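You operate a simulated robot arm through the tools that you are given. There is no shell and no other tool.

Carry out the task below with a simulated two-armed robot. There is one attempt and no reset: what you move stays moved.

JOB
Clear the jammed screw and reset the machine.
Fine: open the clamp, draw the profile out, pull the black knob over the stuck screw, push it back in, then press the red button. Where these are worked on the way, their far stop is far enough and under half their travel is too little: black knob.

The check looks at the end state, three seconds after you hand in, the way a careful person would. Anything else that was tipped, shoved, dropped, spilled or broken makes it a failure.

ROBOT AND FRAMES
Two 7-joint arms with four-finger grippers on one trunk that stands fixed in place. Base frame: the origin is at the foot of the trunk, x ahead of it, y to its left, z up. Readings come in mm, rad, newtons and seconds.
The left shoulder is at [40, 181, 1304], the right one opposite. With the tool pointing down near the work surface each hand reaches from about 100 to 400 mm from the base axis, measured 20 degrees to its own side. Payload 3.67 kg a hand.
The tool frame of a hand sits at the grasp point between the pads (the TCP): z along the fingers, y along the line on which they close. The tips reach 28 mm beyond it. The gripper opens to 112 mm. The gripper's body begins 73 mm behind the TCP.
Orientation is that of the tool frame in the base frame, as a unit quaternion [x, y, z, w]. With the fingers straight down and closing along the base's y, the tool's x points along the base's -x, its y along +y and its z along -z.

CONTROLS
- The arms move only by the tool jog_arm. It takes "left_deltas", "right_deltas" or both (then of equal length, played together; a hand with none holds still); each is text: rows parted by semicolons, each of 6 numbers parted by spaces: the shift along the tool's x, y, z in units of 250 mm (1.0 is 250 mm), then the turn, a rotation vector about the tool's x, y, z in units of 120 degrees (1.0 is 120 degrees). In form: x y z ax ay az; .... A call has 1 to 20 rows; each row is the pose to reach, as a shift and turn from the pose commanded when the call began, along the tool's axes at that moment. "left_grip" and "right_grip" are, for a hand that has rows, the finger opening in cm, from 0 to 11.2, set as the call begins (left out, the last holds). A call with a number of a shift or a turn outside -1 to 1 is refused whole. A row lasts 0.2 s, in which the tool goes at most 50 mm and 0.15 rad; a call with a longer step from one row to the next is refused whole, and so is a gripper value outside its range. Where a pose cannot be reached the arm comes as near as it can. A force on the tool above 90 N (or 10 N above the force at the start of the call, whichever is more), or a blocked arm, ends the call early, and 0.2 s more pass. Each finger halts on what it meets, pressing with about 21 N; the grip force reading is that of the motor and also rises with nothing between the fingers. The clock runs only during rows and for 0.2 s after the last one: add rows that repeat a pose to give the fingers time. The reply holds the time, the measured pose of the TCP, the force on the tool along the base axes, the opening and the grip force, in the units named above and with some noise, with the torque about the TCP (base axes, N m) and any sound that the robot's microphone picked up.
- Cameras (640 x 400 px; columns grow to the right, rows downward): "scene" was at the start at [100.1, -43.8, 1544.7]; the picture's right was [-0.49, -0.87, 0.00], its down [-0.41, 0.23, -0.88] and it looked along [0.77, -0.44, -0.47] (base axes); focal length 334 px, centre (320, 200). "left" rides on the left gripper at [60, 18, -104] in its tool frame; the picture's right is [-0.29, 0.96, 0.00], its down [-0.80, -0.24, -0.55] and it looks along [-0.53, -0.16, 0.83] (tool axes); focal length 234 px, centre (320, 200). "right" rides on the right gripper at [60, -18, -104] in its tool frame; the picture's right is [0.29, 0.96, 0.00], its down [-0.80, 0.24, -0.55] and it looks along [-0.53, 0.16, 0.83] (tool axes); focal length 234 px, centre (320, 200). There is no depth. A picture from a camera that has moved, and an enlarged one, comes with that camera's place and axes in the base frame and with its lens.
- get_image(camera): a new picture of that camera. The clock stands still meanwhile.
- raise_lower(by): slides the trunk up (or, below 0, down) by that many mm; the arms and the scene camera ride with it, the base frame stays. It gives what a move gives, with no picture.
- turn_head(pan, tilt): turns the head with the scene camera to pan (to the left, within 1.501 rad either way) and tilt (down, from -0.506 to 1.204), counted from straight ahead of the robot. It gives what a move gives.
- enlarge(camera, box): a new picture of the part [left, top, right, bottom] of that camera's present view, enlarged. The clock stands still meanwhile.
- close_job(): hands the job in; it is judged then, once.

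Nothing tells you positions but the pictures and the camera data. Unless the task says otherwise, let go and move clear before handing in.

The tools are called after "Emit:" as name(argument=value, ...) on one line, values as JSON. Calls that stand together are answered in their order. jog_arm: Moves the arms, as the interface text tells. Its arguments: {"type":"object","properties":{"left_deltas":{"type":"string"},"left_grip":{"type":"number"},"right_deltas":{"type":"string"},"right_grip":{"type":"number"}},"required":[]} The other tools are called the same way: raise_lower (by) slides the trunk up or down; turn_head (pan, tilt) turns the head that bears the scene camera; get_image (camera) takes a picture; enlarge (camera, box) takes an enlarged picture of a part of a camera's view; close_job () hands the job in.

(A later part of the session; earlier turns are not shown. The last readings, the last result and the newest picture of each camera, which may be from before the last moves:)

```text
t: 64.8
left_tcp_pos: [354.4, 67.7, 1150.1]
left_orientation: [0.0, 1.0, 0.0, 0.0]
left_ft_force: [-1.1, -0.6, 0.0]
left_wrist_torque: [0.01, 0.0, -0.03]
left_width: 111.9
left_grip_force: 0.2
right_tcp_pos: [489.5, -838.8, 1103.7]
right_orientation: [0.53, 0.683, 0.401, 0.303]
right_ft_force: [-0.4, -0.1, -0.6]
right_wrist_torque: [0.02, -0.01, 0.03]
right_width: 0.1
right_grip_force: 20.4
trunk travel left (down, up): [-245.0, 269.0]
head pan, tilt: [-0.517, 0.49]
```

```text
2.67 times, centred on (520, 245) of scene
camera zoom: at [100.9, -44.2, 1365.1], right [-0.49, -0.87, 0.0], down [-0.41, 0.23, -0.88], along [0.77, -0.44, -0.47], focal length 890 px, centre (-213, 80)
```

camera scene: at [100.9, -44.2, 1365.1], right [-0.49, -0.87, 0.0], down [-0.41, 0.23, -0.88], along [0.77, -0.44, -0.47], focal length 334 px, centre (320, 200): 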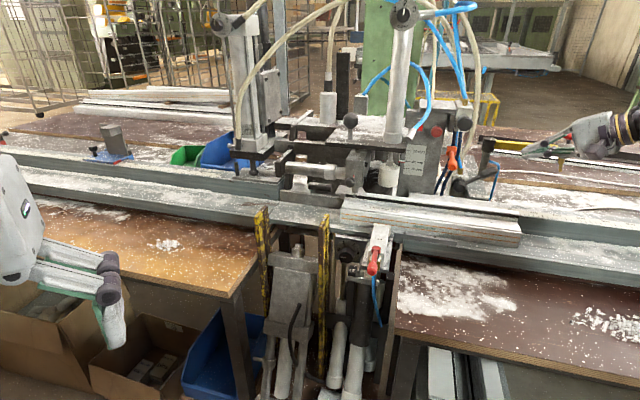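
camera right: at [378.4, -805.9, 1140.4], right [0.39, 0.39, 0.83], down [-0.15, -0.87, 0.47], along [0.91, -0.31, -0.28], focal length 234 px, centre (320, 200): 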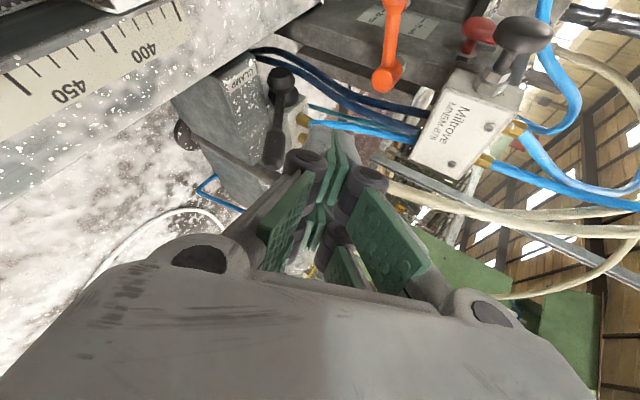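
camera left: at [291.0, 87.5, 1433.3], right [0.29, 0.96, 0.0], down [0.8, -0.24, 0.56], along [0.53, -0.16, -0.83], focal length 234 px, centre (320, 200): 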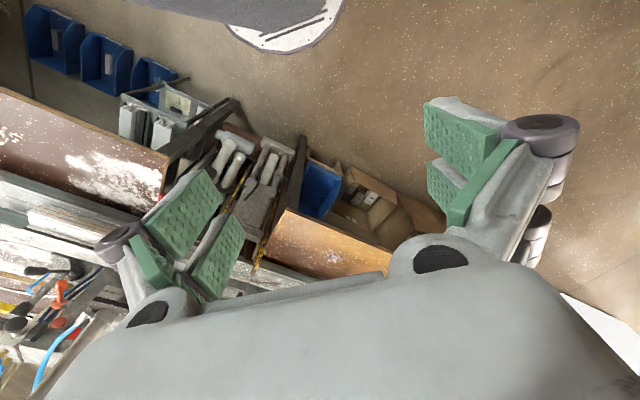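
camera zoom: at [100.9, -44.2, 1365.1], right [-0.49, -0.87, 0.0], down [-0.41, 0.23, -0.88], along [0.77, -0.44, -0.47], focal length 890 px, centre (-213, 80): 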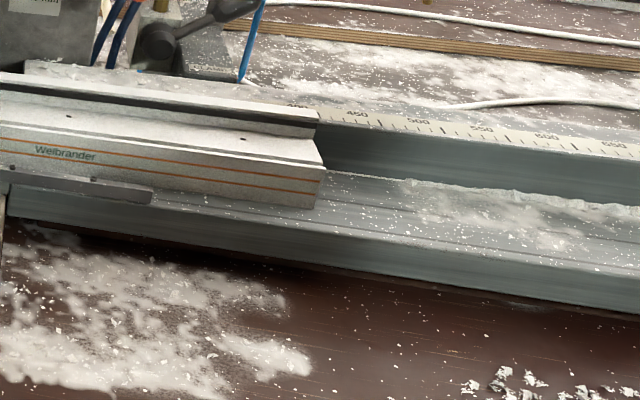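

The profile sits against a rear fence with little to grip from above. I'll look at its right end face from the front-right.

Emit:
jog_arm(right_deltas="0.091 -0.081 -0.102 0.0249 -0.0199 0.0152;0.182 -0.162 -0.204 0.0497 -0.0398 0.0305;0.272 -0.244 -0.307 0.0746 -0.0596 0.0457;0.363 -0.325 -0.409 0.0994 -0.0795 0.061;0.454 -0.406 -0.511 0.1243 -0.0994 0.0762;0.454 -0.406 -0.511 0.1243 -0.0994 0.0762", right_grip=8)

Emit:
get_image(camera="right")

```text
t: 66.2
left_tcp_pos: [353.7, 66.0, 1151.0]
left_orientation: [0.0, 1.0, 0.0, -0.001]
left_ft_force: [0.2, -0.1, -0.5]
left_wrist_torque: [-0.01, 0.0, -0.01]
left_width: 112.1
left_grip_force: 0.0
right_tcp_pos: [306.0, -770.5, 1078.9]
right_orientation: [0.656, 0.65, 0.275, 0.268]
right_ft_force: [-0.9, -0.5, -0.1]
right_wrist_torque: [0.03, -0.04, 0.05]
right_width: 79.9
right_grip_force: 0.1
trunk travel left (down, up): [-245.0, 269.0]
head pan, tilt: [-0.517, 0.49]
```

```text
taken
camera right: at [220.9, -710.0, 1141.8], right [0.68, 0.28, 0.68], down [-0.23, -0.8, 0.55], along [0.7, -0.53, -0.48], focal length 234 px, centre (320, 200)
```

right: 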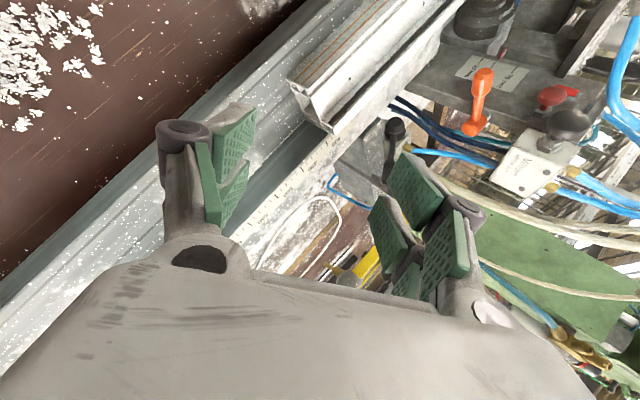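

Emit:
enlarge(camera="right", box=[270, 50, 366, 140])

Emit:
enlarge(camera="right", box=[260, 0, 460, 140])

```text
4.44 times, centred on (318, 95) of right
camera zoom: at [220.9, -710.0, 1141.8], right [0.68, 0.28, 0.68], down [-0.23, -0.8, 0.55], along [0.7, -0.53, -0.48], focal length 1041 px, centre (329, 667)
```

zoom: 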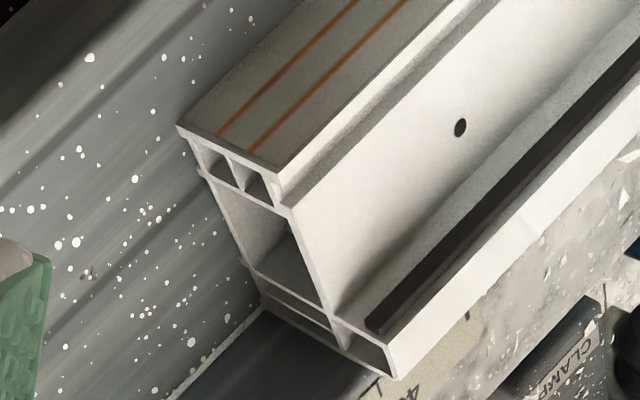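

```text
2.86 times, centred on (360, 70) of right
camera zoom: at [220.9, -710.0, 1141.8], right [0.68, 0.28, 0.68], down [-0.23, -0.8, 0.55], along [0.7, -0.53, -0.48], focal length 669 px, centre (206, 571)
```

zoom: 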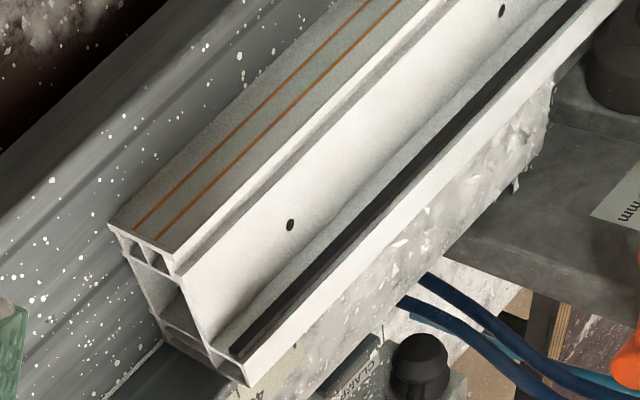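

The profile is a hollow section with a rear upstand rising to about z 972, above the fence at roughly 955. I can pinch that upstand from above and draw the profile to the right, so I'll move above it with the fingers closing front to back.

Emit:
jog_arm(right_deltas="0.0178 0.0516 0.0581 0.0282 -0.029 0.0455;0.0355 0.1032 0.1162 0.0564 -0.058 0.091;0.0533 0.1548 0.1743 0.0846 -0.087 0.1365;0.0711 0.2064 0.2325 0.1128 -0.1159 0.1821;0.0889 0.258 0.2906 0.141 -0.1449 0.2276;0.1066 0.3096 0.3487 0.1692 -0.1739 0.2731;0.1244 0.3612 0.4068 0.1974 -0.2029 0.3186;0.1244 0.3612 0.4068 0.1974 -0.2029 0.3186", right_grip=5)

Emit:
get_image(camera="right")

Emit:
enlarge(camera="scene", box=[420, 100, 640, 260])

```text
t: 68.0
left_tcp_pos: [352.2, 67.3, 1151.1]
left_orientation: [0.0, 1.0, 0.0, -0.001]
left_ft_force: [-0.1, -0.6, -1.2]
left_wrist_torque: [-0.01, -0.04, -0.01]
left_width: 112.0
left_grip_force: 0.1
right_tcp_pos: [442.5, -738.8, 1072.9]
right_orientation: [0.912, 0.373, 0.071, 0.157]
right_ft_force: [0.3, 0.2, 0.2]
right_wrist_torque: [0.0, -0.02, 0.0]
right_width: 50.0
right_grip_force: 0.0
trunk travel left (down, up): [-245.0, 269.0]
head pan, tilt: [-0.517, 0.49]
```

```text
taken
camera right: at [447.9, -659.0, 1164.9], right [0.84, -0.44, 0.33], down [-0.54, -0.59, 0.59], along [-0.07, -0.67, -0.74], focal length 234 px, centre (320, 200)
```

right: 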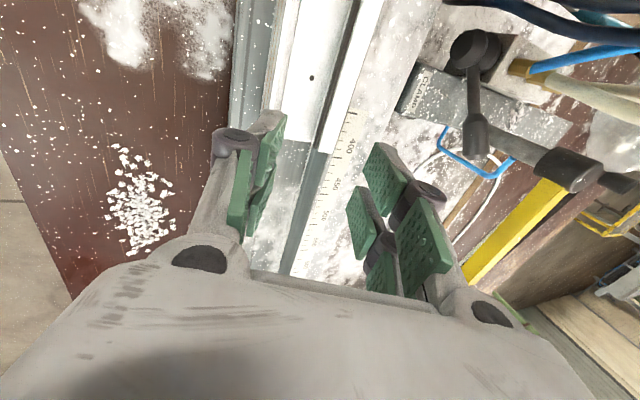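

```text
2.50 times, centred on (530, 180) of scene
camera zoom: at [98.9, -43.9, 1365.3], right [-0.49, -0.87, 0.0], down [-0.41, 0.23, -0.88], along [0.77, -0.44, -0.47], focal length 834 px, centre (-205, 250)
```

zoom: 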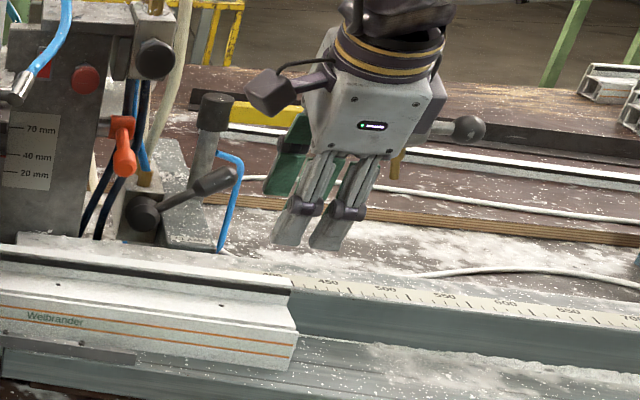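

The hand is over the profile with the upstand near the finger axis. I'll zoom in to align it.

Emit:
enlarge(camera="right", box=[240, 60, 420, 180])

```text
3.33 times, centred on (330, 120) of right
camera zoom: at [447.9, -659.0, 1164.9], right [0.84, -0.44, 0.33], down [-0.54, -0.59, 0.59], along [-0.07, -0.67, -0.74], focal length 781 px, centre (287, 467)
```

zoom: 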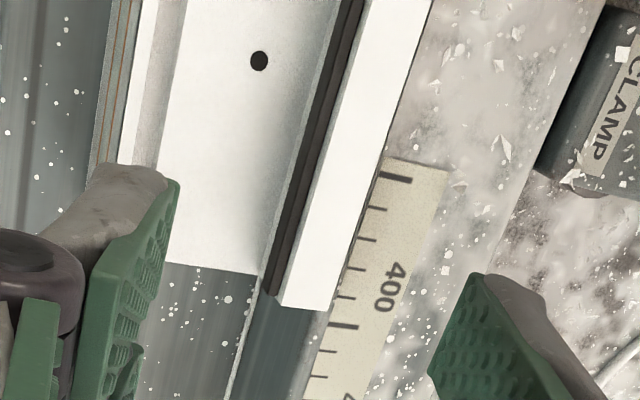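

I measure the upstand at about u 882–897 with its top near z 967, the shelf at z 939 and the fence at 950. I'll align and descend most of the way.

Emit:
jog_arm(right_deltas="0.032 0.0464 0 0 0 0;0.032 0.0464 0.14 0 0 0;0.032 0.0464 0.28 0 0 0;0.032 0.0464 0.34 0 0 0;0.032 0.0464 0.34 0 0 0")

Emit:
get_image(camera="right")

Emit:
enlarge(camera="scene", box=[430, 140, 590, 240])

```text
t: 69.2
left_tcp_pos: [353.3, 68.7, 1150.4]
left_orientation: [0.0, 1.0, 0.0, 0.0]
left_ft_force: [0.2, 0.2, 0.1]
left_wrist_torque: [-0.01, 0.04, -0.03]
left_width: 112.4
left_grip_force: 0.1
right_tcp_pos: [474.8, -759.8, 998.8]
right_orientation: [0.912, 0.373, 0.07, 0.157]
right_ft_force: [-0.3, -0.1, 1.1]
right_wrist_torque: [0.03, 0.0, 0.01]
right_width: 49.9
right_grip_force: 0.1
trunk travel left (down, up): [-245.0, 269.0]
head pan, tilt: [-0.517, 0.49]
```

```text
taken
camera right: at [480.0, -679.7, 1090.1], right [0.84, -0.44, 0.33], down [-0.54, -0.59, 0.59], along [-0.07, -0.67, -0.73], focal length 234 px, centre (320, 200)
```

right: 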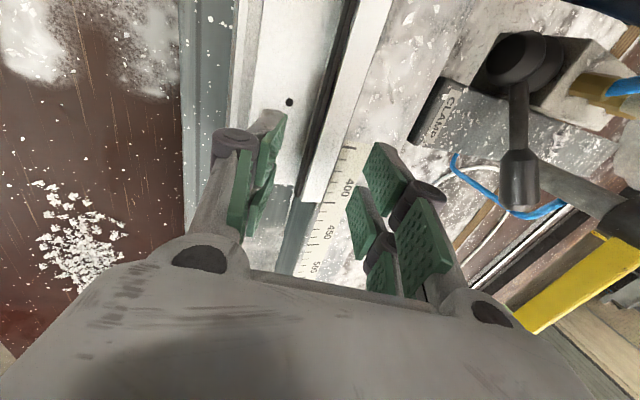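

```text
4.00 times, centred on (510, 190) of scene
camera zoom: at [100.0, -43.7, 1365.2], right [-0.49, -0.87, 0.0], down [-0.41, 0.23, -0.88], along [0.77, -0.44, -0.47], focal length 1335 px, centre (-440, 240)
```

zoom: 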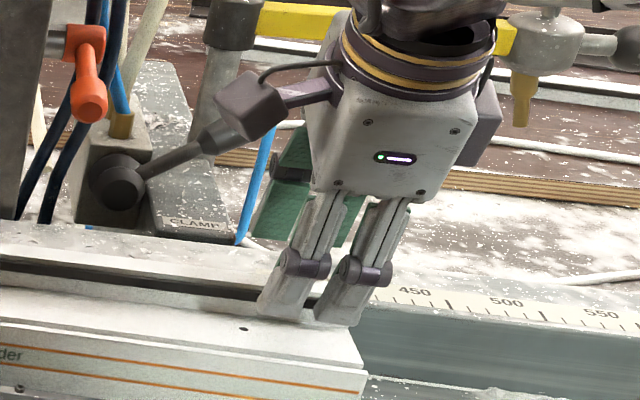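

The upstand is centred between the fingers. I'll descend the last 19 mm and close.

Emit:
jog_arm(right_deltas="0 0 0.04 0 0 0;0 0 0.074 0 0 0;0 0 0.074 0 0 0")

Emit:
jog_arm(right_deltas="0 0 0 0 0 0;0 0 0 0 0 0;0 0 0 0 0 0;0 0 0 0 0 0", right_grip=0)

Emit:
get_image(camera="right")

Emit:
enlarge(camera="scene", box=[430, 140, 590, 240])

```text
t: 70.0
left_tcp_pos: [353.2, 67.6, 1151.0]
left_orientation: [0.001, 1.0, 0.001, 0.0]
left_ft_force: [0.8, -0.9, -0.6]
left_wrist_torque: [0.03, -0.01, 0.03]
left_width: 112.0
left_grip_force: 0.1
right_tcp_pos: [478.8, -764.2, 981.8]
right_orientation: [0.911, 0.374, 0.07, 0.156]
right_ft_force: [-0.3, 0.4, 0.0]
right_wrist_torque: [0.0, -0.01, -0.02]
right_width: 49.9
right_grip_force: 0.0
trunk travel left (down, up): [-245.0, 269.0]
head pan, tilt: [-0.517, 0.49]
```

```text
t: 71.0
left_tcp_pos: [352.8, 68.4, 1152.0]
left_orientation: [0.0, 1.0, -0.001, 0.001]
left_ft_force: [-1.0, -0.5, -0.1]
left_wrist_torque: [-0.01, 0.02, 0.0]
left_width: 112.0
left_grip_force: 0.1
right_tcp_pos: [478.3, -765.0, 981.7]
right_orientation: [0.911, 0.374, 0.07, 0.157]
right_ft_force: [1.3, -2.4, 3.5]
right_wrist_torque: [-0.14, 0.13, 0.06]
right_width: 21.7
right_grip_force: 20.2
trunk travel left (down, up): [-245.0, 269.0]
head pan, tilt: [-0.517, 0.49]
```

```text
taken
camera right: at [484.4, -685.0, 1073.9], right [0.84, -0.44, 0.33], down [-0.54, -0.59, 0.59], along [-0.07, -0.68, -0.73], focal length 234 px, centre (320, 200)
```

right: 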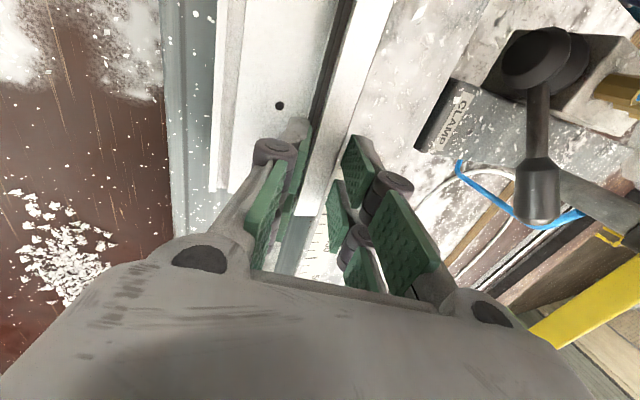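

```text
4.00 times, centred on (510, 190) of scene
camera zoom: at [100.0, -43.8, 1365.2], right [-0.49, -0.87, 0.0], down [-0.41, 0.23, -0.88], along [0.77, -0.44, -0.47], focal length 1335 px, centre (-440, 240)
```

zoom: 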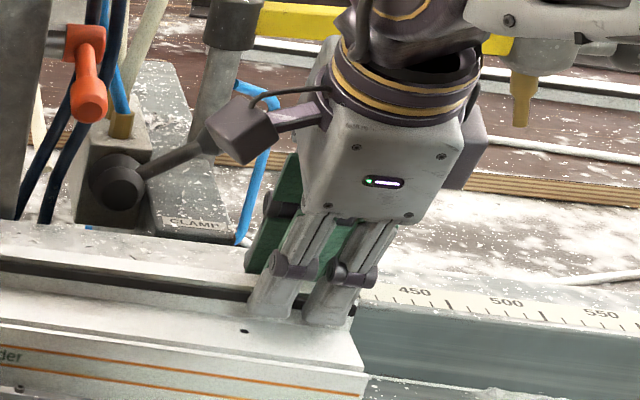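

Gripped at about 22 mm. I'll start drawing the profile to the right along the rail and check the forces after the first 50 mm.

Emit:
jog_arm(right_deltas="-0.04 0 -0.0005 0 0 0;-0.08 0 -0.001 0 0 0;-0.12 0 -0.0015 0 0 0;-0.16 0 -0.002 0 0 0;-0.2 0 -0.0026 0 0 0;-0.2 0 -0.0026 0 0 0")

Emit:
get_image(camera="right")

Emit:
get_image(camera="scene")

```text
t: 72.4
left_tcp_pos: [353.3, 69.2, 1150.4]
left_orientation: [0.0, 1.0, -0.001, 0.001]
left_ft_force: [-0.1, 0.2, -0.7]
left_wrist_torque: [0.02, -0.02, 0.0]
left_width: 112.2
left_grip_force: 0.0
right_tcp_pos: [443.1, -799.0, 982.1]
right_orientation: [0.912, 0.374, 0.069, 0.157]
right_ft_force: [3.0, 3.0, 4.8]
right_wrist_torque: [0.05, 0.0, -0.4]
right_width: 21.9
right_grip_force: 21.5
trunk travel left (down, up): [-245.0, 269.0]
head pan, tilt: [-0.517, 0.49]
```

```text
taken
camera right: at [448.3, -719.3, 1073.9], right [0.84, -0.44, 0.33], down [-0.54, -0.59, 0.6], along [-0.07, -0.68, -0.73], focal length 234 px, centre (320, 200)
```

right: 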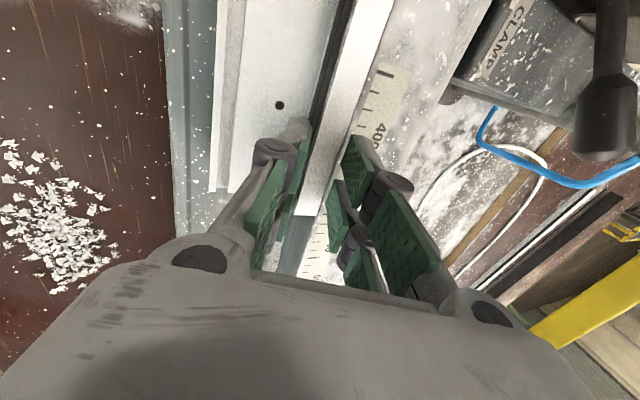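

```text
taken
camera scene: at [100.0, -42.9, 1365.2], right [-0.49, -0.87, 0.0], down [-0.41, 0.23, -0.88], along [0.77, -0.44, -0.47], focal length 334 px, centre (320, 200)
```

scene: 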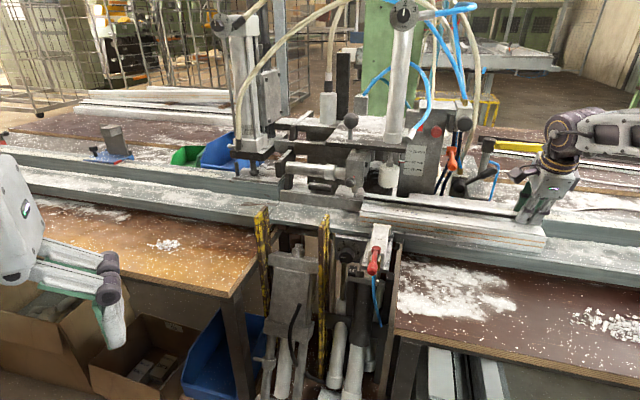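

The profile slides smoothly with about 5 N of drag. I'll keep drawing it out.

Emit:
jog_arm(right_deltas="-0.05 0 -0.0006 0 0 0;-0.1 0 -0.0013 0 0 0;-0.15 0 -0.002 0 0 0;-0.2 0 -0.0026 0 0 0;-0.25 0 -0.0032 0 0 0;-0.3 0 -0.0039 0 0 0;-0.35 0 -0.0045 0 0 0;-0.4 0 -0.0052 0 0 0;-0.4 0 -0.0052 0 0 0")

Emit:
get_image(camera="scene")

```text
t: 74.4
left_tcp_pos: [353.1, 67.3, 1150.5]
left_orientation: [0.0, 1.0, 0.0, -0.001]
left_ft_force: [0.5, 0.3, 0.0]
left_wrist_torque: [0.02, -0.03, 0.01]
left_width: 112.0
left_grip_force: 0.2
right_tcp_pos: [370.7, -868.9, 982.0]
right_orientation: [0.911, 0.374, 0.07, 0.157]
right_ft_force: [2.5, 1.7, -0.2]
right_wrist_torque: [0.19, -0.09, 0.01]
right_width: 21.6
right_grip_force: 20.3
trunk travel left (down, up): [-245.0, 269.0]
head pan, tilt: [-0.517, 0.49]
```

```text
taken
camera scene: at [100.2, -43.7, 1365.1], right [-0.49, -0.87, 0.0], down [-0.41, 0.23, -0.88], along [0.77, -0.44, -0.47], focal length 334 px, centre (320, 200)
```

scene: 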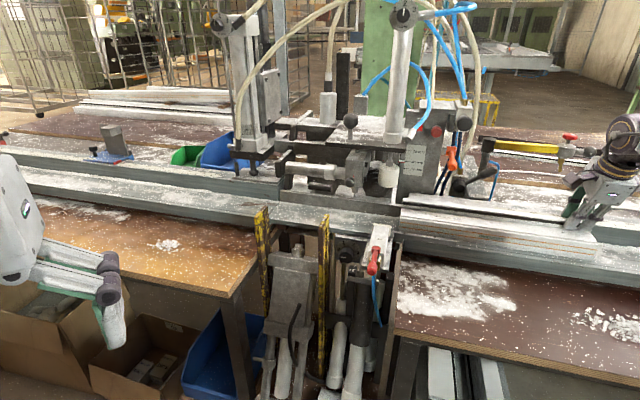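

The left end has just cleared the clamp foot. I'll draw it another 80 mm for margin, still well short of the end stop.

Emit:
jog_arm(right_deltas="-0.05 0 -0.0006 0 0 0;-0.1 0 -0.0013 0 0 0;-0.15 0 -0.002 0 0 0;-0.2 0 -0.0026 0 0 0;-0.26 0 -0.0033 0 0 0;-0.32 0 -0.0041 0 0 0;-0.32 0 -0.0041 0 0 0")

Emit:
get_image(camera="right")

Emit:
enlarge(camera="scene", box=[340, 140, 640, 280])

```text
t: 76.0
left_tcp_pos: [353.5, 68.1, 1152.0]
left_orientation: [0.0, 1.0, 0.001, 0.0]
left_ft_force: [0.2, -0.5, 0.2]
left_wrist_torque: [0.01, 0.01, 0.04]
left_width: 112.2
left_grip_force: 0.0
right_tcp_pos: [315.2, -925.2, 981.7]
right_orientation: [0.911, 0.373, 0.07, 0.158]
right_ft_force: [2.8, 0.9, 5.4]
right_wrist_torque: [0.19, -0.21, -0.4]
right_width: 21.8
right_grip_force: 20.8
trunk travel left (down, up): [-245.0, 269.0]
head pan, tilt: [-0.517, 0.49]
```

```text
taken
camera right: at [319.8, -845.5, 1074.0], right [0.84, -0.44, 0.33], down [-0.55, -0.59, 0.59], along [-0.07, -0.68, -0.73], focal length 234 px, centre (320, 200)
```

right: 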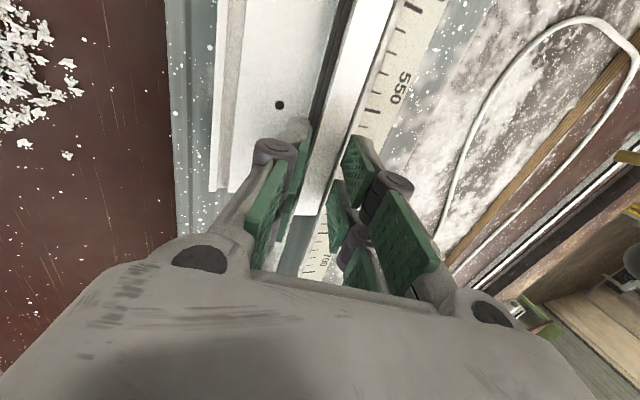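

```text
2.13 times, centred on (490, 210) of scene
camera zoom: at [100.2, -42.9, 1365.2], right [-0.49, -0.87, 0.0], down [-0.41, 0.23, -0.88], along [0.77, -0.44, -0.47], focal length 712 px, centre (-43, 179)
```

zoom: 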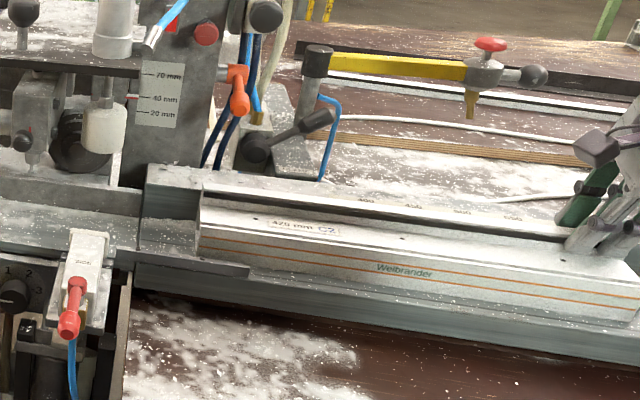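

The profile is drawn 230 mm out, clear of the screw unit and clamp, and still lying straight on the rail. I'll release and lift away.

Emit:
jog_arm(right_deltas="0 0 0 0 0 0;0 0 0 0 0 0;0 0 0 0 0 0;0 0 -0.08 0 0 0;0 0 -0.2 0 0 0;0 0 -0.36 0 0 0;0 0 -0.5 0 0 0;0 0 -0.5 0 0 0", right_grip=5)

Emit:
get_image(camera="scene")

Emit:
enlarge(camera="scene", box=[320, 130, 400, 210])

Emit:
enlarge(camera="scene", box=[330, 160, 378, 200])

```text
t: 77.8
left_tcp_pos: [352.5, 67.3, 1150.7]
left_orientation: [0.001, 1.0, 0.0, 0.0]
left_ft_force: [0.2, 0.5, -0.8]
left_wrist_torque: [0.01, -0.04, -0.01]
left_width: 112.2
left_grip_force: 0.0
right_tcp_pos: [283.3, -899.8, 1097.3]
right_orientation: [0.912, 0.373, 0.07, 0.156]
right_ft_force: [0.3, -0.1, 0.0]
right_wrist_torque: [0.04, 0.01, 0.03]
right_width: 50.4
right_grip_force: 0.1
trunk travel left (down, up): [-245.0, 269.0]
head pan, tilt: [-0.517, 0.49]
```

```text
taken
camera scene: at [100.5, -44.6, 1365.1], right [-0.49, -0.87, 0.0], down [-0.41, 0.23, -0.88], along [0.77, -0.44, -0.47], focal length 334 px, centre (320, 200)
```

scene: 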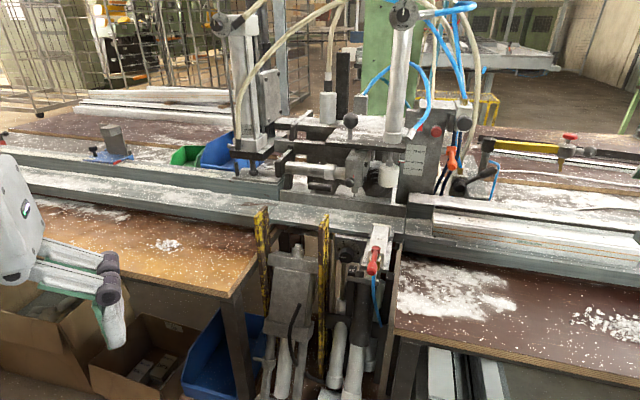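

```text
5.00 times, centred on (360, 170) of scene
camera zoom: at [100.5, -44.6, 1365.1], right [-0.49, -0.87, 0.0], down [-0.41, 0.23, -0.88], along [0.77, -0.44, -0.47], focal length 1668 px, centre (120, 350)
```

zoom: 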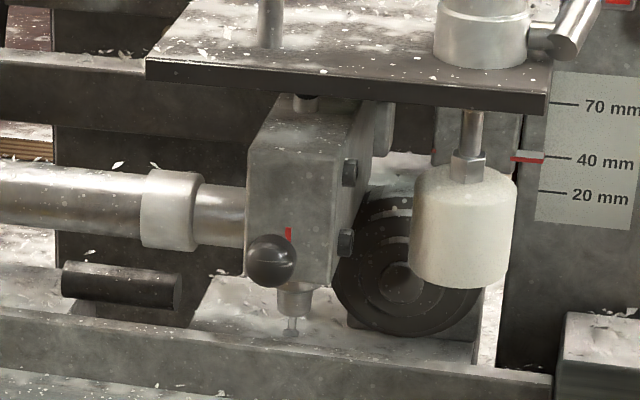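

```text
10.00 times, centred on (354, 180) of scene
camera zoom: at [100.5, -44.6, 1365.1], right [-0.49, -0.87, 0.0], down [-0.41, 0.23, -0.88], along [0.77, -0.44, -0.47], focal length 3336 px, centre (-20, 400)
```

zoom: 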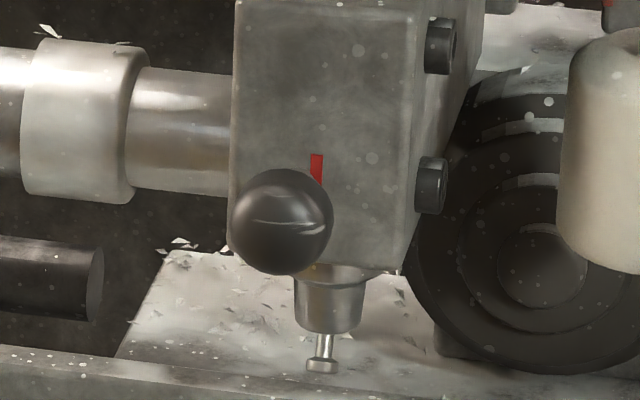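

The screw hangs below the nozzle and the ball knob's shaft points toward the robot, with the ball about 22 mm in front of the block face. I'll bring the right hand around the front, clear of the machine, and turn it to face the ball with the camera on top.

Emit:
jog_arm(right_deltas="0.157 -0.085 -0.054 0 0 0;0.315 -0.169 -0.108 0 0 0;0.472 -0.254 -0.162 0 0 0;0.629 -0.339 -0.216 0 0 0;0.787 -0.423 -0.27 0 0 0;0.944 -0.508 -0.324 0 0 0;0.944 -0.508 -0.324 0 0 0")

Emit:
jog_arm(right_deltas="0.05 0 0 -0.0271 0.0271 0.0582;0.1 0 0 -0.0543 0.0543 0.1163;0.15 0 0 -0.0814 0.0814 0.1745;0.2 0 0 -0.1085 0.1085 0.2326;0.25 0 0 -0.1357 0.1357 0.2908;0.3 0 0 -0.1628 0.1628 0.3489;0.35 0 0 -0.1899 0.1899 0.4071;0.4 0 0 -0.2171 0.2171 0.4652;0.45 0 0 -0.2442 0.2442 0.5234;0.5 0 0 -0.2713 0.2713 0.5815;0.55 0 0 -0.2985 0.2985 0.6397;0.6 0 0 -0.3256 0.3256 0.6978;0.6 0 0 -0.3256 0.3256 0.6978")

Emit:
get_image(camera="right")

Emit:
get_image(camera="scene")

```text
t: 79.4
left_tcp_pos: [353.2, 66.7, 1151.4]
left_orientation: [-0.001, 1.0, 0.0, 0.0]
left_ft_force: [1.4, 0.0, 0.3]
left_wrist_torque: [0.03, 0.0, -0.02]
left_width: 112.2
left_grip_force: 0.0
right_tcp_pos: [347.6, -626.4, 1134.9]
right_orientation: [0.912, 0.374, 0.07, 0.156]
right_ft_force: [0.1, -0.1, -0.1]
right_wrist_torque: [0.03, -0.02, -0.01]
right_width: 50.0
right_grip_force: 0.0
trunk travel left (down, up): [-245.0, 269.0]
head pan, tilt: [-0.517, 0.49]
```

```text
t: 82.2
left_tcp_pos: [351.9, 68.2, 1152.7]
left_orientation: [0.0, 1.0, 0.0, 0.0]
left_ft_force: [-0.4, 1.1, 1.0]
left_wrist_torque: [-0.03, 0.0, 0.04]
left_width: 111.8
left_grip_force: 0.1
right_tcp_pos: [453.2, -519.1, 1137.3]
right_orientation: [0.755, -0.319, 0.531, 0.217]
right_ft_force: [0.0, 0.7, -0.1]
right_wrist_torque: [0.01, -0.01, 0.01]
right_width: 50.1
right_grip_force: 0.1
trunk travel left (down, up): [-245.0, 269.0]
head pan, tilt: [-0.517, 0.49]
```

```text
taken
camera right: at [412.3, -451.8, 1228.8], right [-0.61, -0.75, 0.26], down [-0.72, 0.4, -0.56], along [0.31, -0.53, -0.79], focal length 234 px, centre (320, 200)
```

right: 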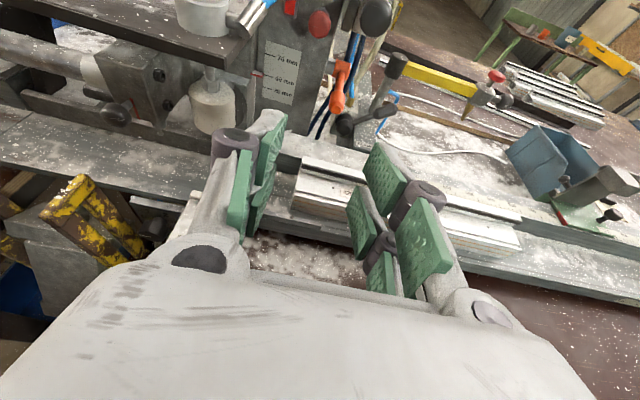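

```text
taken
camera scene: at [99.1, -43.5, 1365.3], right [-0.49, -0.87, 0.0], down [-0.41, 0.23, -0.88], along [0.77, -0.44, -0.47], focal length 334 px, centre (320, 200)
```

scene: 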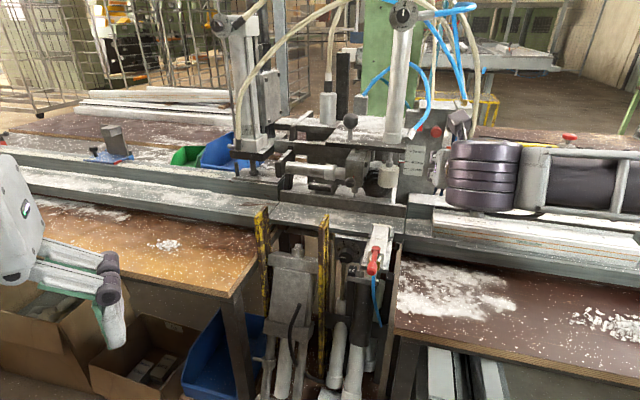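

The pose works well with the camera upright. I'll slide left until the hand faces the ball knob, staying well in front of the machine.

Emit:
jog_arm(right_deltas="-0.034 -0.166 0.015 0 0 0;-0.069 -0.331 0.03 0 0 0;-0.103 -0.497 0.046 0 0 0;-0.138 -0.662 0.061 0 0 0;-0.172 -0.828 0.076 0 0 0;-0.172 -0.828 0.076 0 0 0")

Emit:
get_image(camera="right")

Emit:
get_image(camera="scene")

```text
t: 83.6
left_tcp_pos: [351.7, 66.9, 1151.9]
left_orientation: [0.0, 1.0, 0.0, 0.0]
left_ft_force: [-0.3, 0.5, 0.4]
left_wrist_torque: [0.0, -0.03, 0.0]
left_width: 112.2
left_grip_force: 0.0
right_tcp_pos: [601.8, -373.5, 1095.0]
right_orientation: [0.755, -0.319, 0.53, 0.216]
right_ft_force: [0.1, -1.2, 0.3]
right_wrist_torque: [0.0, -0.02, 0.04]
right_width: 50.2
right_grip_force: 0.1
trunk travel left (down, up): [-245.0, 269.0]
head pan, tilt: [-0.517, 0.49]
```

```text
taken
camera right: at [560.5, -306.6, 1186.2], right [-0.61, -0.75, 0.26], down [-0.72, 0.4, -0.56], along [0.31, -0.53, -0.79], focal length 234 px, centre (320, 200)
```

right: 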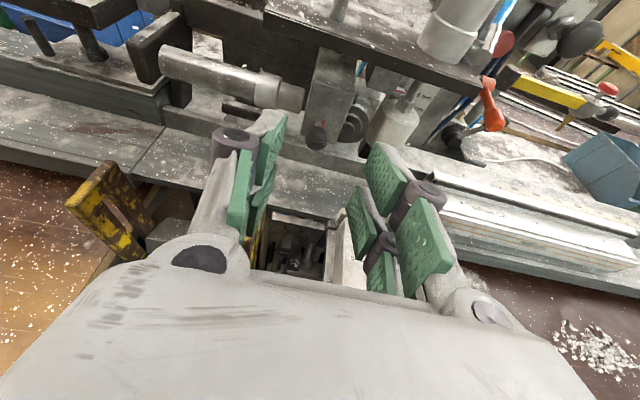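

```text
taken
camera scene: at [98.5, -44.3, 1365.3], right [-0.49, -0.87, 0.0], down [-0.41, 0.23, -0.88], along [0.77, -0.44, -0.47], focal length 334 px, centre (320, 200)
```

scene: 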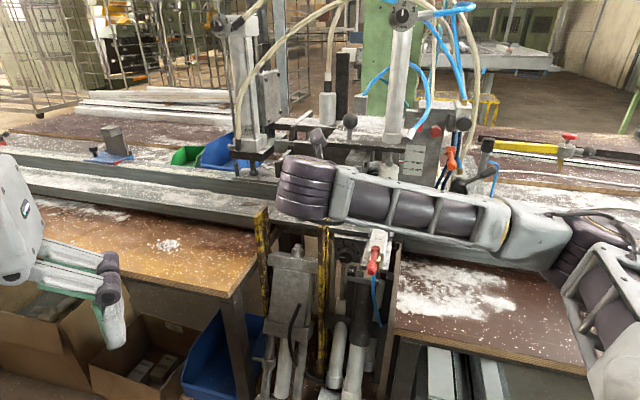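

The ball sits exactly between the fingers in the wrist view. I'll zoom in to measure it.

Emit:
enlarge(camera="right", box=[260, 80, 400, 168])

Emit:
enlarge(camera="right", box=[296, 105, 344, 145])

```text
4.55 times, centred on (330, 124) of right
camera zoom: at [560.5, -306.6, 1186.2], right [-0.61, -0.75, 0.26], down [-0.72, 0.4, -0.56], along [0.31, -0.53, -0.79], focal length 1064 px, centre (274, 546)
```

zoom: 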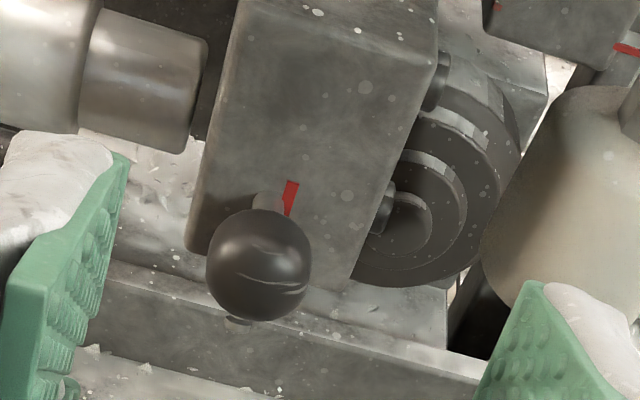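

```text
10.00 times, centred on (320, 125) of right
camera zoom: at [560.5, -306.6, 1186.2], right [-0.61, -0.75, 0.26], down [-0.72, 0.4, -0.56], along [0.31, -0.53, -0.79], focal length 2342 px, centre (320, 950)
```

zoom: 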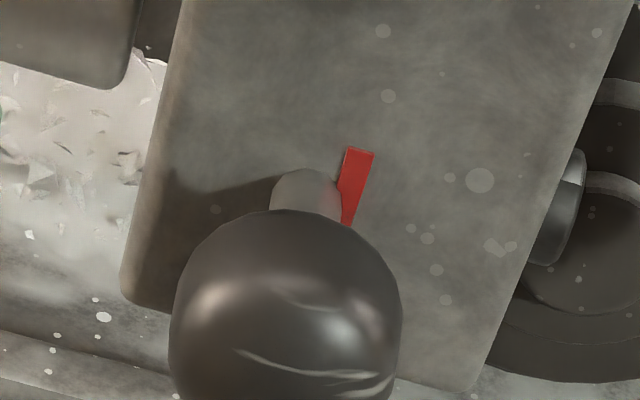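

The ball is at about (u 810, v -160, z 1031) with a 24 mm diameter. I'll narrow the fingers to 40 mm and approach most of the way.

Emit:
jog_arm(right_deltas="-0.0757 0.0056 0 0 0 0;-0.0757 0.0056 0.12 0 0 0;-0.0757 0.0056 0.24 0 0 0;-0.0757 0.0056 0.34 0 0 0;-0.0757 0.0056 0.34 0 0 0", right_grip=4)

Emit:
get_image(camera="right")

Emit:
enlarge(camera="right", box=[240, 90, 400, 190])

Emit:
enlarge(camera="scene", box=[300, 120, 420, 220])

```text
t: 84.8
left_tcp_pos: [352.8, 67.6, 1151.0]
left_orientation: [0.0, 1.0, 0.0, 0.001]
left_ft_force: [0.2, 0.3, -0.1]
left_wrist_torque: [0.0, 0.0, 0.01]
left_width: 112.0
left_grip_force: 0.0
right_tcp_pos: [656.4, -429.2, 1046.0]
right_orientation: [0.756, -0.318, 0.53, 0.216]
right_ft_force: [0.7, -0.6, -0.2]
right_wrist_torque: [0.0, -0.01, 0.04]
right_width: 40.1
right_grip_force: 0.1
trunk travel left (down, up): [-245.0, 269.0]
head pan, tilt: [-0.517, 0.49]
```

```text
taken
camera right: at [615.4, -362.0, 1136.9], right [-0.61, -0.75, 0.26], down [-0.73, 0.4, -0.56], along [0.31, -0.53, -0.79], focal length 234 px, centre (320, 200)
```

right: 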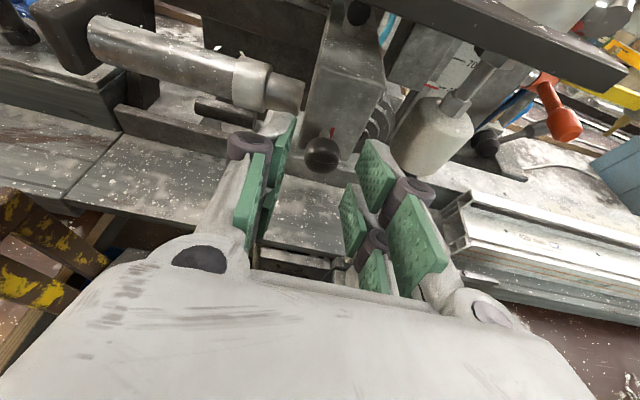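

```text
4.00 times, centred on (320, 140) of right
camera zoom: at [615.4, -362.0, 1136.9], right [-0.61, -0.75, 0.26], down [-0.73, 0.4, -0.56], along [0.31, -0.53, -0.79], focal length 937 px, centre (320, 440)
```

zoom: 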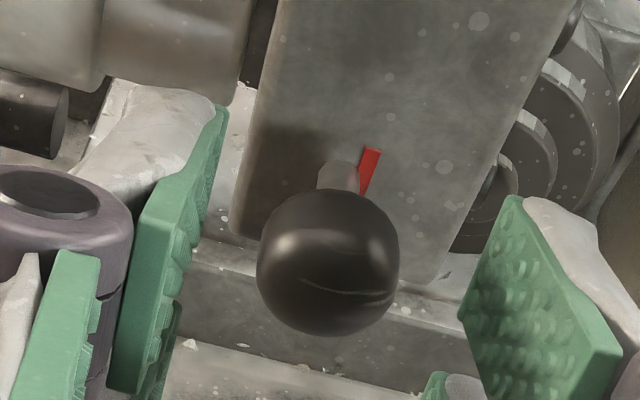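

```text
4.00 times, centred on (360, 170) of scene
camera zoom: at [100.0, -43.4, 1365.2], right [-0.49, -0.87, 0.0], down [-0.41, 0.23, -0.88], along [0.77, -0.44, -0.47], focal length 1335 px, centre (160, 320)
```

zoom: 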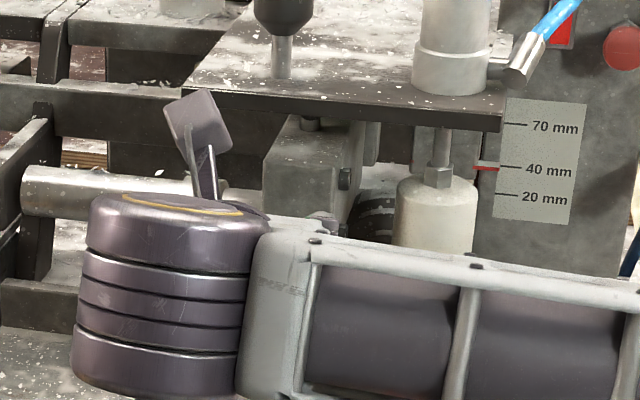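

The ball is centred and everything is clear. I'll advance the last 25 mm and close on it.

Emit:
jog_arm(right_deltas="0 0.004 0.05 0 0 0;0 0.004 0.1 0 0 0;0 0.004 0.1 0 0 0")

Emit:
jog_arm(right_deltas="0 0 0 0 0 0;0 0 0 0 0 0;0 0 0 0 0 0", right_grip=0.5)

Emit:
enlarge(camera="right", box=[240, 90, 400, 190])

```text
t: 85.6
left_tcp_pos: [352.6, 68.3, 1150.4]
left_orientation: [0.0, 1.0, 0.0, 0.0]
left_ft_force: [0.0, -0.8, -0.3]
left_wrist_torque: [0.02, -0.03, -0.02]
left_width: 112.3
left_grip_force: 0.0
right_tcp_pos: [671.9, -447.1, 1038.3]
right_orientation: [0.755, -0.32, 0.529, 0.218]
right_ft_force: [-0.3, -0.6, 0.1]
right_wrist_torque: [-0.02, 0.01, -0.02]
right_width: 40.1
right_grip_force: 0.1
trunk travel left (down, up): [-245.0, 269.0]
head pan, tilt: [-0.517, 0.49]
```

```text
t: 86.4
left_tcp_pos: [354.0, 68.3, 1150.3]
left_orientation: [0.0, 1.0, 0.0, 0.001]
left_ft_force: [0.4, -0.4, -0.2]
left_wrist_torque: [-0.02, -0.01, 0.04]
left_width: 112.0
left_grip_force: 0.1
right_tcp_pos: [672.5, -447.4, 1037.5]
right_orientation: [0.756, -0.319, 0.529, 0.217]
right_ft_force: [4.6, 1.2, 4.5]
right_wrist_torque: [-0.01, -0.12, 0.15]
right_width: 20.2
right_grip_force: 45.1
trunk travel left (down, up): [-245.0, 269.0]
head pan, tilt: [-0.517, 0.49]
```

```text
4.00 times, centred on (320, 140) of right
camera zoom: at [630.1, -379.1, 1129.3], right [-0.61, -0.75, 0.26], down [-0.73, 0.4, -0.56], along [0.31, -0.53, -0.79], focal length 937 px, centre (320, 440)
```

zoom: 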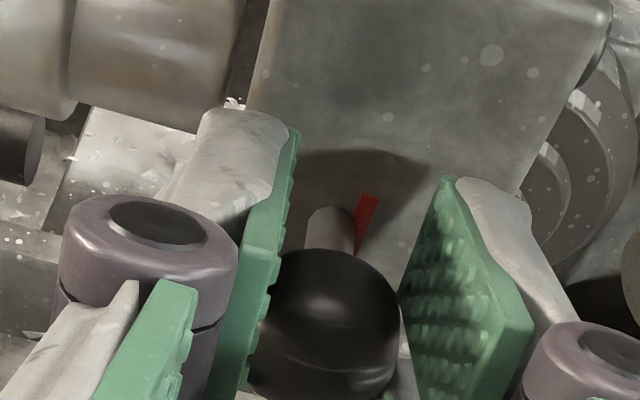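

The ball is held. I'll pull it straight toward the robot in small steps.

Emit:
jog_arm(right_deltas="-0.0068 0 -0.0188 0 0 0;-0.0137 0 -0.0376 0 0 0;-0.0205 0 -0.0564 0 0 0;-0.0274 0 -0.0752 0 0 0;-0.0274 0 -0.0752 0 0 0")

Emit:
enlarge(camera="right", box=[240, 90, 400, 190])

```text
t: 87.6
left_tcp_pos: [355.1, 67.7, 1151.7]
left_orientation: [0.0, 1.0, 0.001, -0.001]
left_ft_force: [0.0, -0.1, -0.5]
left_wrist_torque: [-0.04, -0.03, 0.0]
left_width: 111.9
left_grip_force: 0.1
right_tcp_pos: [660.2, -434.6, 1038.1]
right_orientation: [0.754, -0.32, 0.531, 0.217]
right_ft_force: [22.4, -9.8, 11.6]
right_wrist_torque: [0.04, -0.03, 0.13]
right_width: 20.4
right_grip_force: 44.8
trunk travel left (down, up): [-245.0, 269.0]
head pan, tilt: [-0.517, 0.49]
```

```text
4.00 times, centred on (320, 140) of right
camera zoom: at [618.6, -367.4, 1129.2], right [-0.61, -0.75, 0.26], down [-0.72, 0.4, -0.56], along [0.31, -0.53, -0.79], focal length 937 px, centre (320, 440)
```

zoom: 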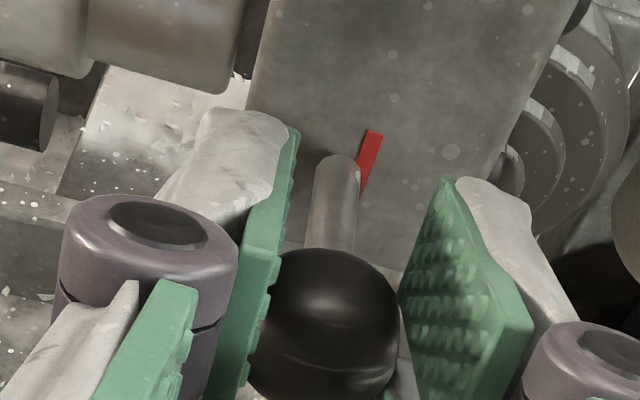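

The knob's shaft is coming out, about 17 mm so far at roughly 23 N. I'll continue to its stop.

Emit:
jog_arm(right_deltas="-0.0068 0 -0.0188 0 0 0;-0.0137 0 -0.0376 0 0 0;-0.0205 0 -0.0564 0 0 0;-0.0274 0 -0.0752 0 0 0;-0.0274 0 -0.0752 0 0 0")

Emit:
enlarge(camera="right", box=[240, 90, 400, 190])

Emit:
enlarge(camera="scene", box=[300, 120, 420, 220])

```text
t: 88.8
left_tcp_pos: [353.7, 67.3, 1150.3]
left_orientation: [0.0, 1.0, 0.0, 0.0]
left_ft_force: [0.5, -0.8, 0.3]
left_wrist_torque: [0.0, 0.01, -0.01]
left_width: 112.1
left_grip_force: 0.1
right_tcp_pos: [643.9, -419.8, 1034.3]
right_orientation: [0.757, -0.318, 0.528, 0.216]
right_ft_force: [0.8, -0.4, 0.6]
right_wrist_torque: [-0.02, -0.04, 0.0]
right_width: 5.1
right_grip_force: 0.0
trunk travel left (down, up): [-245.0, 269.0]
head pan, tilt: [-0.517, 0.49]
```

```text
4.00 times, centred on (320, 140) of right
camera zoom: at [603.1, -351.4, 1126.4], right [-0.61, -0.75, 0.26], down [-0.73, 0.4, -0.56], along [0.31, -0.53, -0.79], focal length 937 px, centre (320, 440)
```

zoom: 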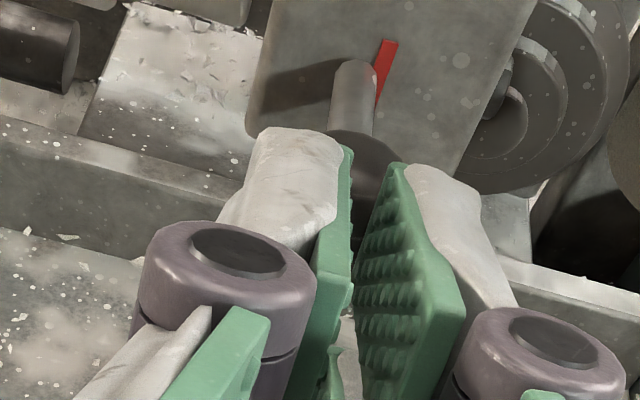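

```text
4.00 times, centred on (360, 170) of scene
camera zoom: at [100.9, -44.2, 1365.0], right [-0.49, -0.87, 0.0], down [-0.41, 0.23, -0.88], along [0.77, -0.44, -0.47], focal length 1335 px, centre (160, 320)
```

zoom: 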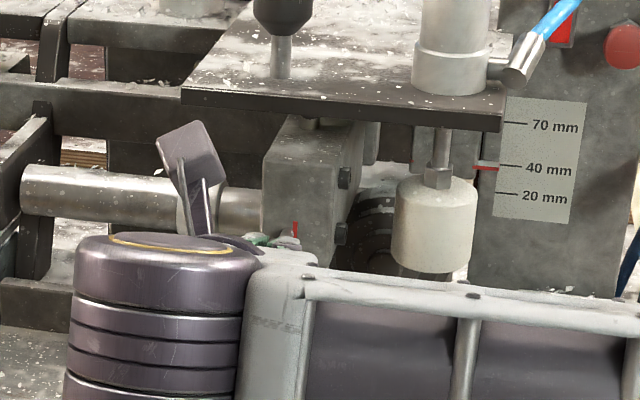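

The fingers slipped off the ball at the end of that pull. I'll back off a little to measure how far the knob is out.

Emit:
jog_arm(right_deltas="0 0 -0.1 0 0 0;0 0 -0.2 0 0 0;0 0 -0.2 0 0 0", right_grip=5)

Emit:
get_image(camera="right")

Emit:
enlarge(camera="right", box=[260, 80, 400, 168])

Emit:
enlarge(camera="scene", box=[320, 130, 400, 210])

```text
t: 89.6
left_tcp_pos: [353.2, 67.9, 1151.3]
left_orientation: [0.0, 1.0, 0.0, -0.001]
left_ft_force: [-0.1, -0.2, -0.3]
left_wrist_torque: [0.01, 0.02, -0.05]
left_width: 111.8
left_grip_force: 0.1
right_tcp_pos: [610.2, -385.8, 1053.2]
right_orientation: [0.756, -0.318, 0.529, 0.216]
right_ft_force: [-0.1, 0.1, -0.2]
right_wrist_torque: [-0.03, 0.05, 0.0]
right_width: 50.1
right_grip_force: 0.0
trunk travel left (down, up): [-245.0, 269.0]
head pan, tilt: [-0.517, 0.49]
```

```text
taken
camera right: at [568.8, -319.0, 1144.9], right [-0.61, -0.75, 0.26], down [-0.73, 0.4, -0.56], along [0.31, -0.53, -0.79], focal length 234 px, centre (320, 200)
```

right: 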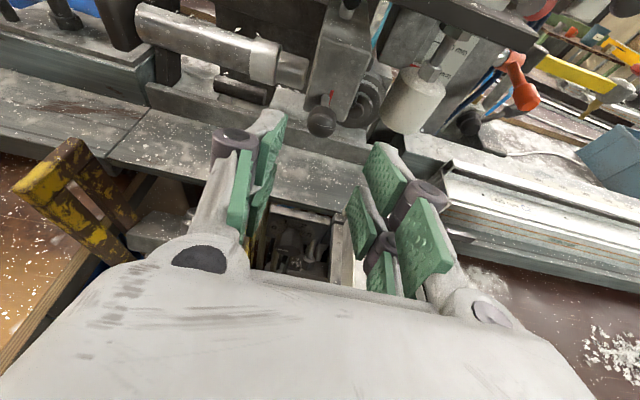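

```text
4.55 times, centred on (330, 124) of right
camera zoom: at [568.8, -319.0, 1144.9], right [-0.61, -0.75, 0.26], down [-0.73, 0.4, -0.56], along [0.31, -0.53, -0.79], focal length 1064 px, centre (274, 546)
```

zoom: 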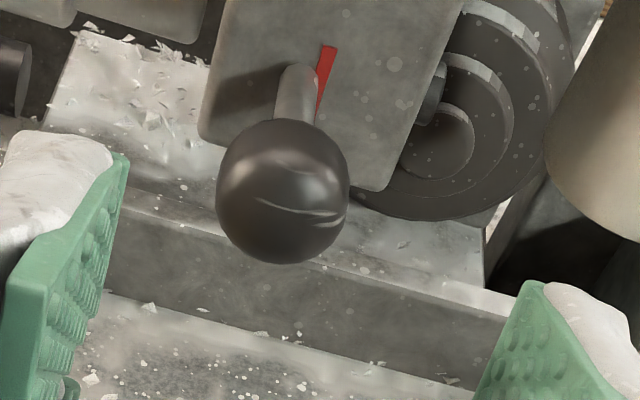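

```text
5.00 times, centred on (360, 170) of scene
camera zoom: at [100.4, -44.0, 1365.1], right [-0.49, -0.87, 0.0], down [-0.41, 0.23, -0.88], along [0.77, -0.44, -0.47], focal length 1668 px, centre (120, 350)
```

zoom: 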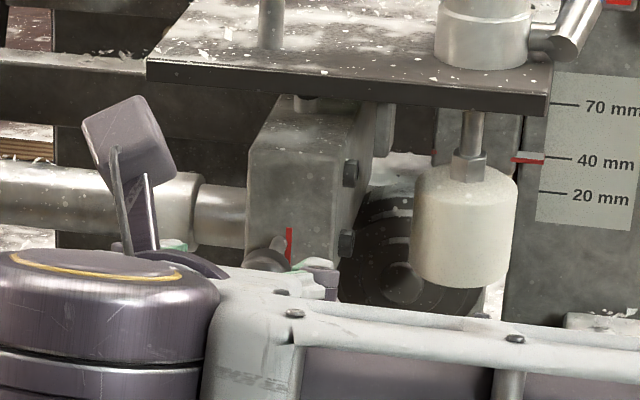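

The knob stays out by about 17 mm, but I need to know whether that is its stop. I'll regrip deeper, with the ball at the pad centre, and pull again.

Emit:
jog_arm(right_deltas="0.038 -0.005 0 0 0 0;0.038 -0.005 0.14 0 0 0;0.038 -0.005 0.26 0 0 0;0.038 -0.005 0.356 0 0 0;0.038 -0.005 0.356 0 0 0", right_grip=4.4)

Emit:
enlarge(camera="right", box=[220, 90, 420, 220])

```text
t: 90.8
left_tcp_pos: [352.4, 67.1, 1150.8]
left_orientation: [0.0, 1.0, 0.0, 0.0]
left_ft_force: [-0.4, 0.3, 0.3]
left_wrist_torque: [0.02, 0.01, -0.01]
left_width: 111.8
left_grip_force: 0.1
right_tcp_pos: [671.1, -443.6, 1031.5]
right_orientation: [0.756, -0.318, 0.53, 0.217]
right_ft_force: [-0.1, -0.2, 0.4]
right_wrist_torque: [0.01, -0.01, -0.01]
right_width: 43.9
right_grip_force: 0.1
trunk travel left (down, up): [-245.0, 269.0]
head pan, tilt: [-0.517, 0.49]
```

```text
3.08 times, centred on (320, 155) of right
camera zoom: at [629.7, -376.4, 1123.0], right [-0.61, -0.75, 0.26], down [-0.73, 0.4, -0.56], along [0.31, -0.53, -0.79], focal length 720 px, centre (320, 338)
```

zoom: 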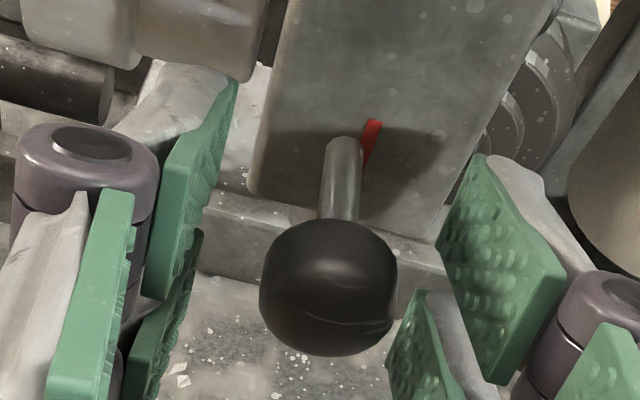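

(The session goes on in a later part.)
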